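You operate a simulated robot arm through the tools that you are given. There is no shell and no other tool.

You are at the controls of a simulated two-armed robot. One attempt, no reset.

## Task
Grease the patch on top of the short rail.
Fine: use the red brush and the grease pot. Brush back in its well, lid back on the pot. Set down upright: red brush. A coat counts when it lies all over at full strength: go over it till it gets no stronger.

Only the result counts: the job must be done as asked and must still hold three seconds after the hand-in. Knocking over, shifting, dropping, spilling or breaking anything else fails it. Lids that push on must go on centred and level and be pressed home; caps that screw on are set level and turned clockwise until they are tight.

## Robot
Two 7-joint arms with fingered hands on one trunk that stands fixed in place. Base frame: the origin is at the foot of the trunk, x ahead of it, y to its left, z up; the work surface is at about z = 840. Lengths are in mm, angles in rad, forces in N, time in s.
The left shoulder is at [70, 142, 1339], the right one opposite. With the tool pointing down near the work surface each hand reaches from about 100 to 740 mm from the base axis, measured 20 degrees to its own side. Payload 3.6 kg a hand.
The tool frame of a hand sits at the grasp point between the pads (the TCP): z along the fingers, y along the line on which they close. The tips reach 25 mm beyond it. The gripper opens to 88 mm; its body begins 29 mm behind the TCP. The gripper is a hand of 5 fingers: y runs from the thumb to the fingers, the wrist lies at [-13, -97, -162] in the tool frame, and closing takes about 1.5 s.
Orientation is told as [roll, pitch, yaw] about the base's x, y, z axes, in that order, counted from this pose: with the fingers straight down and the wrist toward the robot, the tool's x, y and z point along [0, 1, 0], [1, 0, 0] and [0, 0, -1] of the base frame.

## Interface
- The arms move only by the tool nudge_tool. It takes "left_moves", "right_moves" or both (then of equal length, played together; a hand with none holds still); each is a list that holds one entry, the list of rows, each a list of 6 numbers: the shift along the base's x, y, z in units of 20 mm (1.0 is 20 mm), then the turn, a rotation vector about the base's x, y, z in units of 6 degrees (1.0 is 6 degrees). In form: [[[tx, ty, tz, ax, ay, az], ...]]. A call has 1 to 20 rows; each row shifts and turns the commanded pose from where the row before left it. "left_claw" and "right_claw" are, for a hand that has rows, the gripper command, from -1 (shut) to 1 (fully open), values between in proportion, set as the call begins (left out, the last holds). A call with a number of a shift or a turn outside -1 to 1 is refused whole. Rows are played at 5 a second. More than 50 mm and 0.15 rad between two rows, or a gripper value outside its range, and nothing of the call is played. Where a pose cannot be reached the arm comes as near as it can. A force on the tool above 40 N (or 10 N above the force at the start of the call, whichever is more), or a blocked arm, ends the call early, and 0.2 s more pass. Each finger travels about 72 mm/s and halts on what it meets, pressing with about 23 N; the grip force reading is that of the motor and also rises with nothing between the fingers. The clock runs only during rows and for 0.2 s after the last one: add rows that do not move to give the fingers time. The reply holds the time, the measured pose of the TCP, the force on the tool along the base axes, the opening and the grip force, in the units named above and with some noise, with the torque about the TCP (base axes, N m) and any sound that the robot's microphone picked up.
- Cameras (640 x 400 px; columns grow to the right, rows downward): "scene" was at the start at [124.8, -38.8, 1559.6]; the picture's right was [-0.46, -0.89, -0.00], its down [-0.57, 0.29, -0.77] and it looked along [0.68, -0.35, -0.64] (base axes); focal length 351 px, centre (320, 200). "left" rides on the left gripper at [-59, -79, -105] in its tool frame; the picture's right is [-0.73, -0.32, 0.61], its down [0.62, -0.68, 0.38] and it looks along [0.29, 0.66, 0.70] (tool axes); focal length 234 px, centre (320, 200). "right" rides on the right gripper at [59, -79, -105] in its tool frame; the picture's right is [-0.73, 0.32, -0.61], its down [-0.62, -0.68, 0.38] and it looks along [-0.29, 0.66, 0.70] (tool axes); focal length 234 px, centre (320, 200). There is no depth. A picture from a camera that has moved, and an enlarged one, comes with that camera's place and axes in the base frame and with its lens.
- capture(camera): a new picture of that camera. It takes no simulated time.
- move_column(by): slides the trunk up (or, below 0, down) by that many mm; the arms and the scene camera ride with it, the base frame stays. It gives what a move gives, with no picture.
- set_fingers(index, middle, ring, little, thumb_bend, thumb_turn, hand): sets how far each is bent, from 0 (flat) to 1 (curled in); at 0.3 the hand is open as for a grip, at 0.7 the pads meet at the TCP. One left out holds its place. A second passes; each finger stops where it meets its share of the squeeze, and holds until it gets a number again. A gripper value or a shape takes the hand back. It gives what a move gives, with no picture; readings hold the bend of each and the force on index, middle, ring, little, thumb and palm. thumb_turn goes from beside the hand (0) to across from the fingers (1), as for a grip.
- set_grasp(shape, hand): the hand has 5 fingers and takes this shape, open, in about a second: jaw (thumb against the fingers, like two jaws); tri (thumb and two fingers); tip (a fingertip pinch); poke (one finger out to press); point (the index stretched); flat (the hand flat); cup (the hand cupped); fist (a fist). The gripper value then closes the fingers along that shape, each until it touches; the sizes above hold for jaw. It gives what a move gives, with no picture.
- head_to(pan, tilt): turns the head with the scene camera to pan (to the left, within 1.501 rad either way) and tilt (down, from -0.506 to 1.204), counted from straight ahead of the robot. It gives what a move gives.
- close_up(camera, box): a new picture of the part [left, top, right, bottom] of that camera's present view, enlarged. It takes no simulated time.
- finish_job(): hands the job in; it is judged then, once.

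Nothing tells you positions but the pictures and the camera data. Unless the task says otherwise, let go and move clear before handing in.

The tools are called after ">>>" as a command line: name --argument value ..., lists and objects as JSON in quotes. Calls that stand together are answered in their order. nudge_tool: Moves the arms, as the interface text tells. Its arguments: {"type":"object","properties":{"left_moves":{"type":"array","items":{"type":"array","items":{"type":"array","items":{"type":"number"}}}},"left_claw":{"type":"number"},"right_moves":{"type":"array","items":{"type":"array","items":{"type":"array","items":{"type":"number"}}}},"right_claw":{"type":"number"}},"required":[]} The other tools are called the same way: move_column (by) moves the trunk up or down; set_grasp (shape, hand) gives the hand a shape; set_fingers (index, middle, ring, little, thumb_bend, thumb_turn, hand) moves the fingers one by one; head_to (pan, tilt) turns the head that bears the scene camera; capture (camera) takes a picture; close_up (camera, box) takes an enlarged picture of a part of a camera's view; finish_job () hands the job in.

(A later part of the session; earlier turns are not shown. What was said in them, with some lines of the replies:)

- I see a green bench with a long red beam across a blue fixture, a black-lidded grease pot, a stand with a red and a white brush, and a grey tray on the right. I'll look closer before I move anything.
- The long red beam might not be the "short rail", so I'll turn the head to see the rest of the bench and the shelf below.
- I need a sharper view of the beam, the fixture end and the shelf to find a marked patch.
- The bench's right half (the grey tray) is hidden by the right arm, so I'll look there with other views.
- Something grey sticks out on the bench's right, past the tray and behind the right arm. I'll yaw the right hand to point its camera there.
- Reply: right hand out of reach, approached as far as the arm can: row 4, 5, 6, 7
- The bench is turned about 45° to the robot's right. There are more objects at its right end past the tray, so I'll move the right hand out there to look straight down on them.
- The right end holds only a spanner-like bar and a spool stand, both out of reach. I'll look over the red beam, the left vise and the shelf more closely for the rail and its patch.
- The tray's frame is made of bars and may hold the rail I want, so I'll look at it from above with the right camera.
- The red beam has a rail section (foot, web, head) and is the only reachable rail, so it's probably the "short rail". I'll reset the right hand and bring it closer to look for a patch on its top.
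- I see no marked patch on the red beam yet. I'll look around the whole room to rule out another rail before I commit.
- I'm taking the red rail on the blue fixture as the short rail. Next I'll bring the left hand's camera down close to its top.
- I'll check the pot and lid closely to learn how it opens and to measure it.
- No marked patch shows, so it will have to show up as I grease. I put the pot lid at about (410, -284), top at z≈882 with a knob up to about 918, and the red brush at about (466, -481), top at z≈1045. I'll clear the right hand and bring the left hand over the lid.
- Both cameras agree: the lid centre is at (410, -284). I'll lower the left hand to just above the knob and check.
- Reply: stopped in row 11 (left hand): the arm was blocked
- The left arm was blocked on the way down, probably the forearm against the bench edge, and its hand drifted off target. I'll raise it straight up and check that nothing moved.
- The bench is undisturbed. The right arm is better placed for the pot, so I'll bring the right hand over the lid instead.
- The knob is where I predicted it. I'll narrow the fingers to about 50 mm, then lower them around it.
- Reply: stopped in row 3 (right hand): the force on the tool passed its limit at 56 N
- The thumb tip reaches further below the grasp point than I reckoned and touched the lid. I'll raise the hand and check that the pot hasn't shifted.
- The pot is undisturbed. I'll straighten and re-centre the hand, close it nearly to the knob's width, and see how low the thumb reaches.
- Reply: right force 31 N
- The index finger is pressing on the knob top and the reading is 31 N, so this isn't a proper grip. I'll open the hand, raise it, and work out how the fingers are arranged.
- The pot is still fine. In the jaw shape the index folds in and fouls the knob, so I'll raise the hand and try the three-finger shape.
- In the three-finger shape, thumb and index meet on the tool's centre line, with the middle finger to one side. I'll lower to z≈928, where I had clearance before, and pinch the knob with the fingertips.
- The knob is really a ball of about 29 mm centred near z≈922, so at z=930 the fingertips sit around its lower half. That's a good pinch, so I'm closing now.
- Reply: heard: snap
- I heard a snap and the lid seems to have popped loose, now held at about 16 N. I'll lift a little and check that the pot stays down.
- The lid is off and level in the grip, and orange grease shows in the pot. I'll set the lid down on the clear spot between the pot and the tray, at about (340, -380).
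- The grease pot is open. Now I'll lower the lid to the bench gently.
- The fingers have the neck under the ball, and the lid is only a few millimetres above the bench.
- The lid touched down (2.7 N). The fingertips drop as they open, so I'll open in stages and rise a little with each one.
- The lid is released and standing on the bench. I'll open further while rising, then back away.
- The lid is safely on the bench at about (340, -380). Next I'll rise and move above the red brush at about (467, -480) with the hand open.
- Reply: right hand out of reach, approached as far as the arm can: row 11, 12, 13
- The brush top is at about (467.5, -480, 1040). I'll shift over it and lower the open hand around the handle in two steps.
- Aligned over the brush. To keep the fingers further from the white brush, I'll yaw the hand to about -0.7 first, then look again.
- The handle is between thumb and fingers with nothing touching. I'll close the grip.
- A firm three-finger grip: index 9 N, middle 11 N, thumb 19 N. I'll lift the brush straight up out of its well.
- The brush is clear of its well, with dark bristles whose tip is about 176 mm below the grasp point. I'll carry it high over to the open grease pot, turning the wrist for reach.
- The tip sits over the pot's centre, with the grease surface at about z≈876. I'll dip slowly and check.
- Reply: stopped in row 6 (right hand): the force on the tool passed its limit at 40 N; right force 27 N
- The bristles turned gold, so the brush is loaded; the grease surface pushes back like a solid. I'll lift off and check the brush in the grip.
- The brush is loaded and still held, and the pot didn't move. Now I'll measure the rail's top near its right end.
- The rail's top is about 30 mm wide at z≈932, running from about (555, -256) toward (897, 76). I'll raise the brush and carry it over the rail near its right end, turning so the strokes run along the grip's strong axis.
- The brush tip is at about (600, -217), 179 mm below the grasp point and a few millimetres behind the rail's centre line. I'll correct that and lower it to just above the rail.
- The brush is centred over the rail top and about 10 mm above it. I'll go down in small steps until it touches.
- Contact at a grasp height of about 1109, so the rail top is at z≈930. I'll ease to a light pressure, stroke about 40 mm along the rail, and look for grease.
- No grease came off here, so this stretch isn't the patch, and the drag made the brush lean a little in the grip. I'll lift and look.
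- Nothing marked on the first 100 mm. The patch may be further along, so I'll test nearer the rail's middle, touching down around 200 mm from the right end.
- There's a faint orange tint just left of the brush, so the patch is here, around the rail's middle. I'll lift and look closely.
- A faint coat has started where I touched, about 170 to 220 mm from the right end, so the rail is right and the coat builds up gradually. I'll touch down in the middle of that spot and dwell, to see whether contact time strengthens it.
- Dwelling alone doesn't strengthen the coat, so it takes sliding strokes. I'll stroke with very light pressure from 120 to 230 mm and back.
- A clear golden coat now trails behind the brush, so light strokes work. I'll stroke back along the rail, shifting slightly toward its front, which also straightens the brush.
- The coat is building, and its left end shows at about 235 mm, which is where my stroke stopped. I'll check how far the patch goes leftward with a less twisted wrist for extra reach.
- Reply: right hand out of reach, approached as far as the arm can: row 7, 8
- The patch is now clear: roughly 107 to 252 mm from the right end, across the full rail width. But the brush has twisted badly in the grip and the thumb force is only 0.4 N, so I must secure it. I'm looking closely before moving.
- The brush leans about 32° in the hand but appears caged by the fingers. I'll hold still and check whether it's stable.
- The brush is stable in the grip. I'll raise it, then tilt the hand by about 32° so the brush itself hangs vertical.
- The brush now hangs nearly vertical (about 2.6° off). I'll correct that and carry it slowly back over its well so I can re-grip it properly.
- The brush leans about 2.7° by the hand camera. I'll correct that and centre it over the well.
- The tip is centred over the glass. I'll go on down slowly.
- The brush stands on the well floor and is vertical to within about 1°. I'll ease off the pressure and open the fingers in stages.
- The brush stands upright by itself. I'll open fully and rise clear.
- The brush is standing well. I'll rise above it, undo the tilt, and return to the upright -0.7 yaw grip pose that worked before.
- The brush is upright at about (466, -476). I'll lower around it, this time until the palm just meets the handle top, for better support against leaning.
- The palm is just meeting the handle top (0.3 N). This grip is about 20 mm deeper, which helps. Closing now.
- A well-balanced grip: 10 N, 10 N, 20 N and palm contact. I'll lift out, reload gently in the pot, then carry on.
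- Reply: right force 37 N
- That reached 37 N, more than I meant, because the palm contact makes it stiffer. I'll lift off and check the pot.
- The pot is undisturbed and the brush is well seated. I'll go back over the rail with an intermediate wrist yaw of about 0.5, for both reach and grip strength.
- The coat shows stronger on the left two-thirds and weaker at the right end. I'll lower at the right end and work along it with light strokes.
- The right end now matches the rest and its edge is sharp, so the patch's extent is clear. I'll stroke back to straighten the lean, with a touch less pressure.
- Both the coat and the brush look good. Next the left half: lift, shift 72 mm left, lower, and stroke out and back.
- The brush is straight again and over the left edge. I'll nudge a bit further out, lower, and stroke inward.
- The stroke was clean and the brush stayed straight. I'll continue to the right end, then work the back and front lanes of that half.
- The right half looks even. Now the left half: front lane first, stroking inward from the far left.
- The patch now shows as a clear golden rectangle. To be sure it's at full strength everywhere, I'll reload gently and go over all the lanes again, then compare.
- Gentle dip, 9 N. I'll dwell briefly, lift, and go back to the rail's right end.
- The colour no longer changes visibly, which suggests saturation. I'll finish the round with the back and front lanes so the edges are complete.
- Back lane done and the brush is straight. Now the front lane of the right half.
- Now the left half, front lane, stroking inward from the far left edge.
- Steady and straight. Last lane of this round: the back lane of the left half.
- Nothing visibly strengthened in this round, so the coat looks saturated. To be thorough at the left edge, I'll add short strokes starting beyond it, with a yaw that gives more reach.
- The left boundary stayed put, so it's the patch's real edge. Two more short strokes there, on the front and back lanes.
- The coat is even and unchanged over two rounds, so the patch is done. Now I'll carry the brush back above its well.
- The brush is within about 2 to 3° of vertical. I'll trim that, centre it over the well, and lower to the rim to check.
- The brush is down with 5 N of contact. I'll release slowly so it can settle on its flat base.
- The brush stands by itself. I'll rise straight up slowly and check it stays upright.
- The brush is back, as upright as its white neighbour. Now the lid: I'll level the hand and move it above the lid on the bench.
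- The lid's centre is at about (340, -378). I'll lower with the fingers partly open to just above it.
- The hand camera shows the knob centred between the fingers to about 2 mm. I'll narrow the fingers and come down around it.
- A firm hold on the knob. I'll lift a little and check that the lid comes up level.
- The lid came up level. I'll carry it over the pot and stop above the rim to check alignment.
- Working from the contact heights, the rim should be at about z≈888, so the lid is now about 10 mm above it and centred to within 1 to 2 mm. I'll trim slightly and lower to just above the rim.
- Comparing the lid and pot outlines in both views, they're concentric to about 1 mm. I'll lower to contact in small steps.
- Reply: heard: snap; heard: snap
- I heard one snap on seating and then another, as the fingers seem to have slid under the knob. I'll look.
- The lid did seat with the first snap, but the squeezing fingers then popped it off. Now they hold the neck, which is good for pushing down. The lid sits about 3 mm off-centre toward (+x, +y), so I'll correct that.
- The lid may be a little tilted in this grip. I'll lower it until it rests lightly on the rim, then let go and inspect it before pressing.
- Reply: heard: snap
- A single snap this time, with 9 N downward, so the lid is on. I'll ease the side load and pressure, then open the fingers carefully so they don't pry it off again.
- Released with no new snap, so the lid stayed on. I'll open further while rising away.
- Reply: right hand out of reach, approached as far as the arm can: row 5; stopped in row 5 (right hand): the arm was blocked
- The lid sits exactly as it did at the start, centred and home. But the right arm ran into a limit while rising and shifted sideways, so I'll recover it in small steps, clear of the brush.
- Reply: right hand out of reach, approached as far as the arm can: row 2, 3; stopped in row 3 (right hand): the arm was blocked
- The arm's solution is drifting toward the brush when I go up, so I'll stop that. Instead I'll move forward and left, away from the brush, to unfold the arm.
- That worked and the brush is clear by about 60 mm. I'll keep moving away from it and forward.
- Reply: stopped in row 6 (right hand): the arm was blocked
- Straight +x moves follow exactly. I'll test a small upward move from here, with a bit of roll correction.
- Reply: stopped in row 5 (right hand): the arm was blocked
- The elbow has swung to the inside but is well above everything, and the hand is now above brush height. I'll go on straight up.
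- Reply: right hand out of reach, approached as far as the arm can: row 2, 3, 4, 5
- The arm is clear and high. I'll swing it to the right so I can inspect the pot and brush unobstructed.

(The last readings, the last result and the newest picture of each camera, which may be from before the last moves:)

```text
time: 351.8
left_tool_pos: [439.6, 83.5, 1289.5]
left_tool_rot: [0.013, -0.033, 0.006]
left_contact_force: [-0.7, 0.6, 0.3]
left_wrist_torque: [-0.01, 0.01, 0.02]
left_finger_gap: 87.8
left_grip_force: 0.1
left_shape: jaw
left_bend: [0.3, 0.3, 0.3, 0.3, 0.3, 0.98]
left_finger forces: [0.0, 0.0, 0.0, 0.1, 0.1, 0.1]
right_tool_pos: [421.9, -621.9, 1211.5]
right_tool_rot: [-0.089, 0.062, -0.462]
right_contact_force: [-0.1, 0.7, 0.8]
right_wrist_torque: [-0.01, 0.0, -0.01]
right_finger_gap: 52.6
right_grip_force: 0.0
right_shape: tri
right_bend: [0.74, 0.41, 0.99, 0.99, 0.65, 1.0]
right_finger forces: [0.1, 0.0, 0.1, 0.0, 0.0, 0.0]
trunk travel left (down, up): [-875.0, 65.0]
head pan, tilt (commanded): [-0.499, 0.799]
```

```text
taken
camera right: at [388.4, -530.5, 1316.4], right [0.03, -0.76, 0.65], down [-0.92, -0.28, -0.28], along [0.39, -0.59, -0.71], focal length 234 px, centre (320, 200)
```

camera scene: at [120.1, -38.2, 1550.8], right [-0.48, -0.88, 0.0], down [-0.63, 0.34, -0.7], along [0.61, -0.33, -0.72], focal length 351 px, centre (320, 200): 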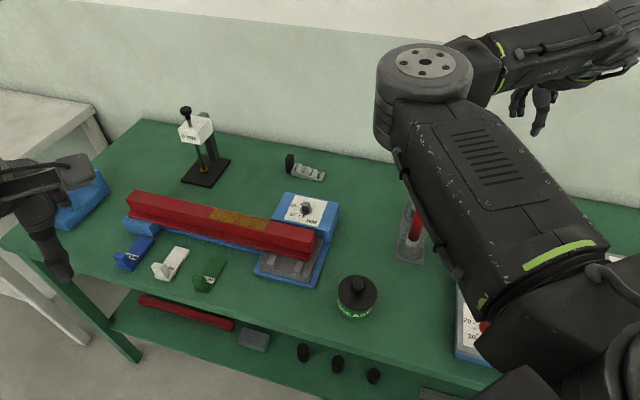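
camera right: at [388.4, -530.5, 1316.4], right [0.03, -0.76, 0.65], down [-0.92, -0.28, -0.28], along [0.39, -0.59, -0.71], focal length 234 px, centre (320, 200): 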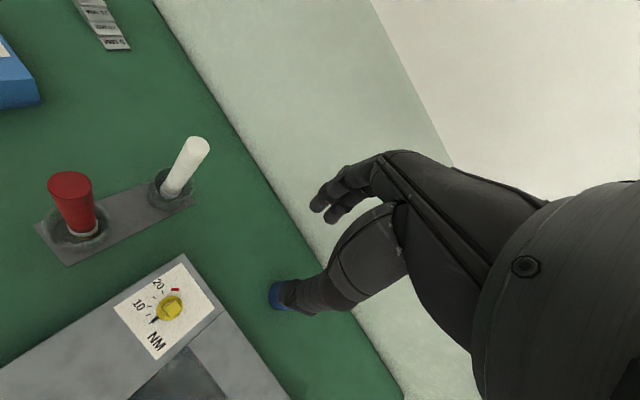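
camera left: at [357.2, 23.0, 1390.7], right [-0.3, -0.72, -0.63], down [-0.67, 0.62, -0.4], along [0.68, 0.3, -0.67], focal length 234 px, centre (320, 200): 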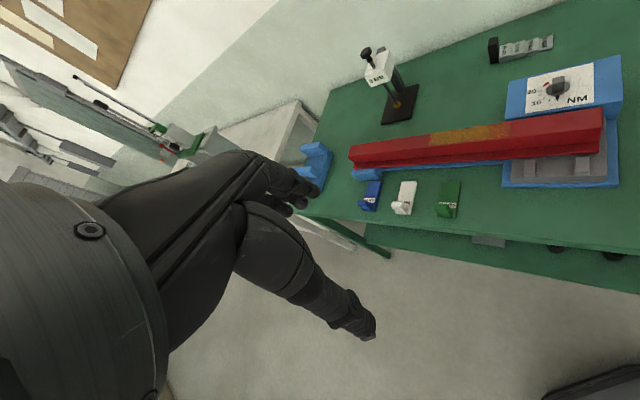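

The lid's height matches the original picture, it's within about 1.5 mm laterally, and the pot's label hasn't moved. I'll swing the arm further aside and inspect the brush and everything else.

>>> nudge_tool --right_moves '[[[-0.6, -0.5, 0.2, 0.1, -0.05, 0], [-0.6, -0.5, 0.2, 0.1, -0.05, 0], [-0.6, -0.5, 0.2, 0.1, -0.05, 0], [-0.6, -0.5, 0.2, 0.1, -0.05, 0], [-0.6, -0.5, 0.2, 0.1, -0.05, 0], [-0.6, -0.5, 0.2, 0.1, -0.05, 0], [0, 0, 0, 0, 0, 0]]]'

>>> capture --camera "scene"

>>> close_up --camera "scene" --box '[340, 140, 480, 330]'

>>> capture --camera "right"

```text
time: 353.4
left_tool_pos: [439.5, 83.4, 1289.5]
left_tool_rot: [0.012, -0.032, 0.008]
left_contact_force: [0.0, 1.1, -0.1]
left_wrist_torque: [-0.03, 0.03, 0.01]
left_finger_gap: 87.5
left_grip_force: 0.1
left_shape: jaw
left_bend: [0.3, 0.3, 0.3, 0.3, 0.3, 0.98]
left_finger forces: [0.0, 0.2, 0.0, 0.1, 0.0, 0.1]
right_tool_pos: [350.2, -682.5, 1235.1]
right_tool_rot: [-0.018, 0.062, -0.458]
right_contact_force: [0.2, 0.6, -0.5]
right_wrist_torque: [0.0, 0.0, -0.02]
right_finger_gap: 52.5
right_grip_force: 0.0
right_shape: tri
right_bend: [0.74, 0.41, 0.99, 0.99, 0.65, 1.0]
right_finger forces: [0.0, 0.1, 0.1, 0.1, 0.0, 0.1]
trunk travel left (down, up): [-875.0, 65.0]
head pan, tilt (commanded): [-0.499, 0.799]
```

```text
taken
camera scene: at [120.1, -38.3, 1550.8], right [-0.48, -0.88, 0.0], down [-0.63, 0.34, -0.7], along [0.61, -0.33, -0.72], focal length 351 px, centre (320, 200)
```

scene: 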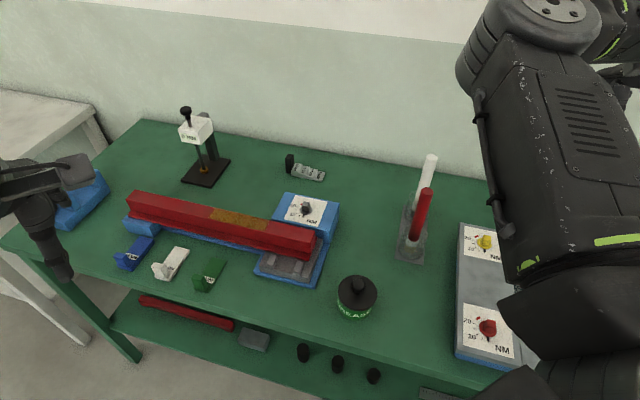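

```text
2.11 times, centred on (410, 235) of scene
camera zoom: at [120.1, -38.3, 1550.8], right [-0.48, -0.88, 0.0], down [-0.63, 0.34, -0.7], along [0.61, -0.33, -0.72], focal length 739 px, centre (130, 126)
```

zoom: 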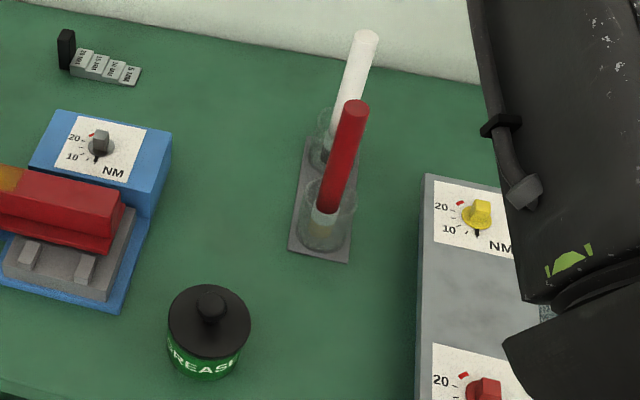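

```text
taken
camera right: at [313.2, -596.6, 1343.9], right [0.01, -0.8, 0.6], down [-0.91, -0.26, -0.33], along [0.42, -0.54, -0.73], focal length 234 px, centre (320, 200)
```

right: 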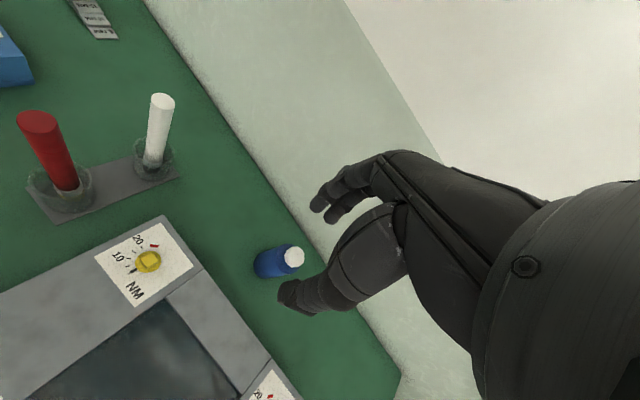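

Everything is in place and the brush is upright. For a second check on the lid I'll repeat the right-camera view I took of the pot at the start.

>>> nudge_tool --right_moves '[[[0.095, 0.947, -0.04, 0.01, -0.033, 0.142], [0.095, 0.947, -0.04, 0.01, -0.033, 0.142], [0.095, 0.947, -0.04, 0.01, -0.033, 0.142], [0.095, 0.947, -0.04, 0.01, -0.033, 0.142], [0.095, 0.947, -0.04, 0.01, -0.033, 0.142], [0.095, 0.947, -0.04, 0.01, -0.033, 0.142], [0.095, 0.947, -0.04, 0.01, -0.033, 0.142], [0.095, 0.947, -0.04, 0.01, -0.033, 0.142], [0.095, 0.947, -0.04, 0.01, -0.033, 0.142], [0.095, 0.947, -0.04, 0.01, -0.033, 0.142], [0.095, 0.947, -0.04, 0.01, -0.033, 0.142], [0, 0, 0, 0, 0, 0]]]'

>>> capture --camera "right"

>>> capture --camera "scene"

```text
time: 356.0
left_tool_pos: [440.5, 83.3, 1289.3]
left_tool_rot: [0.011, -0.033, 0.007]
left_contact_force: [0.3, 0.4, -0.5]
left_wrist_torque: [0.01, -0.01, 0.01]
left_finger_gap: 87.8
left_grip_force: 0.2
left_shape: jaw
left_bend: [0.3, 0.3, 0.3, 0.3, 0.3, 0.98]
left_finger forces: [0.1, 0.1, 0.1, 0.1, 0.0, 0.0]
right_tool_pos: [371.5, -475.5, 1226.5]
right_tool_rot: [0.006, 0.033, -0.291]
right_contact_force: [-1.1, 0.1, 0.5]
right_wrist_torque: [0.0, 0.0, -0.03]
right_finger_gap: 52.3
right_grip_force: 0.1
right_shape: tri
right_bend: [0.74, 0.41, 0.99, 0.99, 0.65, 1.0]
right_finger forces: [0.0, 0.0, 0.0, 0.0, 0.0, 0.1]
trunk travel left (down, up): [-875.0, 65.0]
head pan, tilt (commanded): [-0.499, 0.799]
```

```text
taken
camera right: at [316.4, -398.4, 1334.3], right [0.12, -0.8, 0.59], down [-0.84, -0.4, -0.37], along [0.53, -0.46, -0.72], focal length 234 px, centre (320, 200)
```

right: 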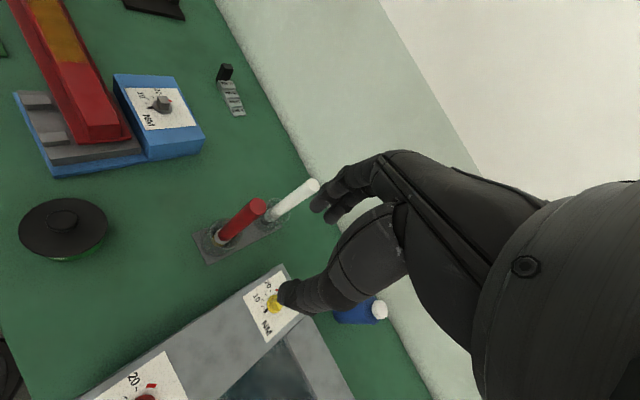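

```text
taken
camera scene: at [119.9, -38.7, 1550.8], right [-0.48, -0.88, 0.0], down [-0.63, 0.34, -0.7], along [0.61, -0.33, -0.72], focal length 351 px, centre (320, 200)
```

scene: 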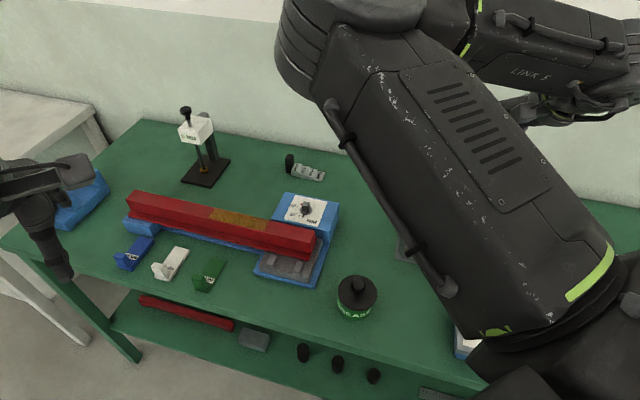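

This viewpoint looks at the pot from the other side, which is what I need.

>>> close_up --camera "right" --box '[10, 190, 120, 270]'

>>> close_up --camera "scene" --box '[326, 265, 386, 325]'

```text
5.00 times, centred on (65, 230) of right
camera zoom: at [316.4, -398.4, 1334.3], right [0.12, -0.8, 0.59], down [-0.84, -0.4, -0.37], along [0.53, -0.46, -0.72], focal length 1171 px, centre (1595, 50)
```

zoom: 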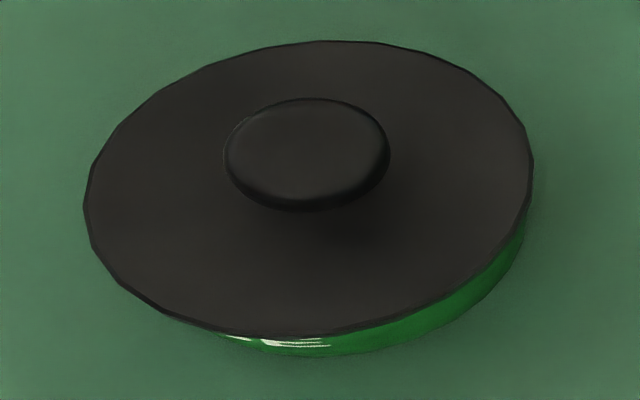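

```text
6.67 times, centred on (356, 295) of scene
camera zoom: at [119.9, -38.7, 1550.8], right [-0.48, -0.88, 0.0], down [-0.63, 0.34, -0.7], along [0.61, -0.33, -0.72], focal length 2342 px, centre (80, -433)
```

zoom: 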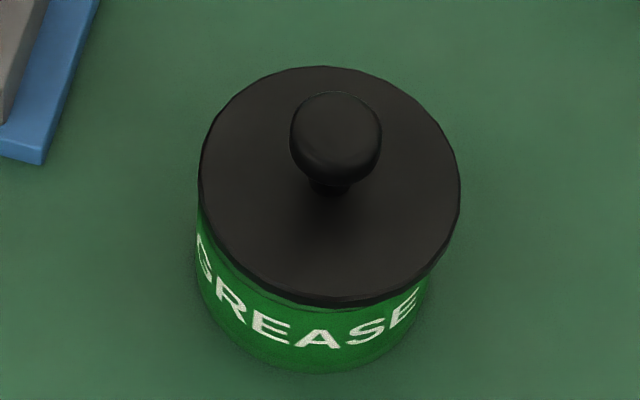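

From this side the lid looks level, and I make it about 2 mm off the pot's centre at most. It's seated, since the last snap was the one that put it on. I'll take a final close look at the coat and the brush.

>>> close_up --camera "right" --box '[0, 0, 140, 100]'

>>> close_up --camera "right" --box '[180, 160, 330, 280]'

>>> close_up --camera "left" --box '[420, 115, 520, 175]'

```text
4.00 times, centred on (70, 50) of right
camera zoom: at [316.4, -398.4, 1334.3], right [0.12, -0.8, 0.59], down [-0.84, -0.4, -0.37], along [0.53, -0.46, -0.72], focal length 937 px, centre (1320, 800)
```

zoom: 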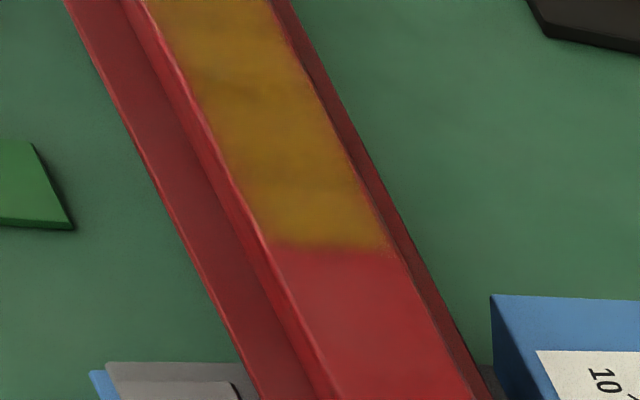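

```text
3.33 times, centred on (255, 220) of right
camera zoom: at [316.4, -398.4, 1334.3], right [0.12, -0.8, 0.59], down [-0.84, -0.4, -0.37], along [0.53, -0.46, -0.72], focal length 781 px, centre (537, 133)
```

zoom: 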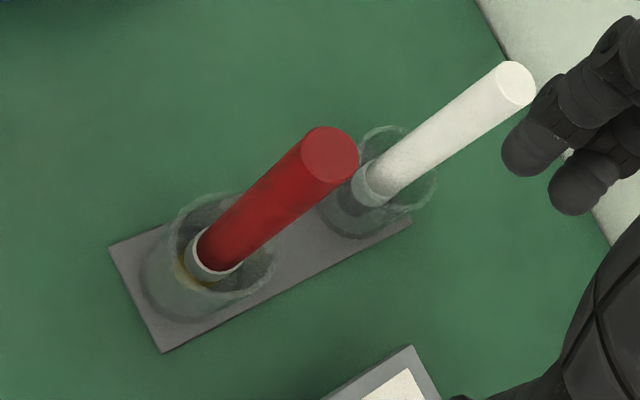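

```text
6.40 times, centred on (470, 145) of left
camera zoom: at [357.3, 23.2, 1390.7], right [-0.3, -0.72, -0.63], down [-0.67, 0.62, -0.4], along [0.68, 0.3, -0.67], focal length 1499 px, centre (-640, 552)
```

zoom: 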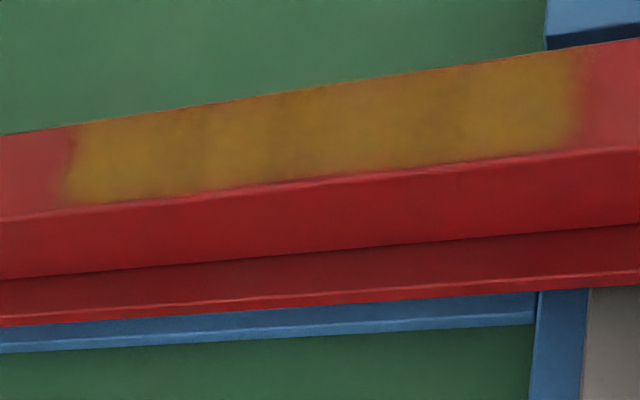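

Final state:
- **Patch:** coated evenly edge to edge, with no change over the last rounds of strokes.
- **Red brush:** upright in its well.
- **Lid:** snapped on, level, and at its starting height. It sits up to about 2 mm off centre, which I left alone.
- **Everything else:** undisturbed, and both hands are empty and clear.

I'm handing the job in.

>>> finish_job

```text
The job is handed in.
```

I greased the patch on top of the short rail with the red brush and handed the job in; I haven't seen a verdict.

- **Rail:** I took the red rail on the blue fixture as the short rail. The grease only took on one section near its middle, about 145 mm long, so I treated that as the patch.
- **Coat:** It covers the whole patch evenly. After reloading the brush I went over all of it again, and it got no stronger.
- **Brush:** It is back in its well and standing upright.
- **Lid:** It is snapped on, level and at its starting height. It sits up to about 2 mm off the pot's centre. It popped off once while I was refitting it and I pressed it home again.

Partway through, the brush twisted in the hand. I set it back in its well to re-grip it, and nothing was dropped. Late on, the right arm ran into a limit and swung close to the brushes without touching them. Everything else on the bench looked undisturbed at the end.
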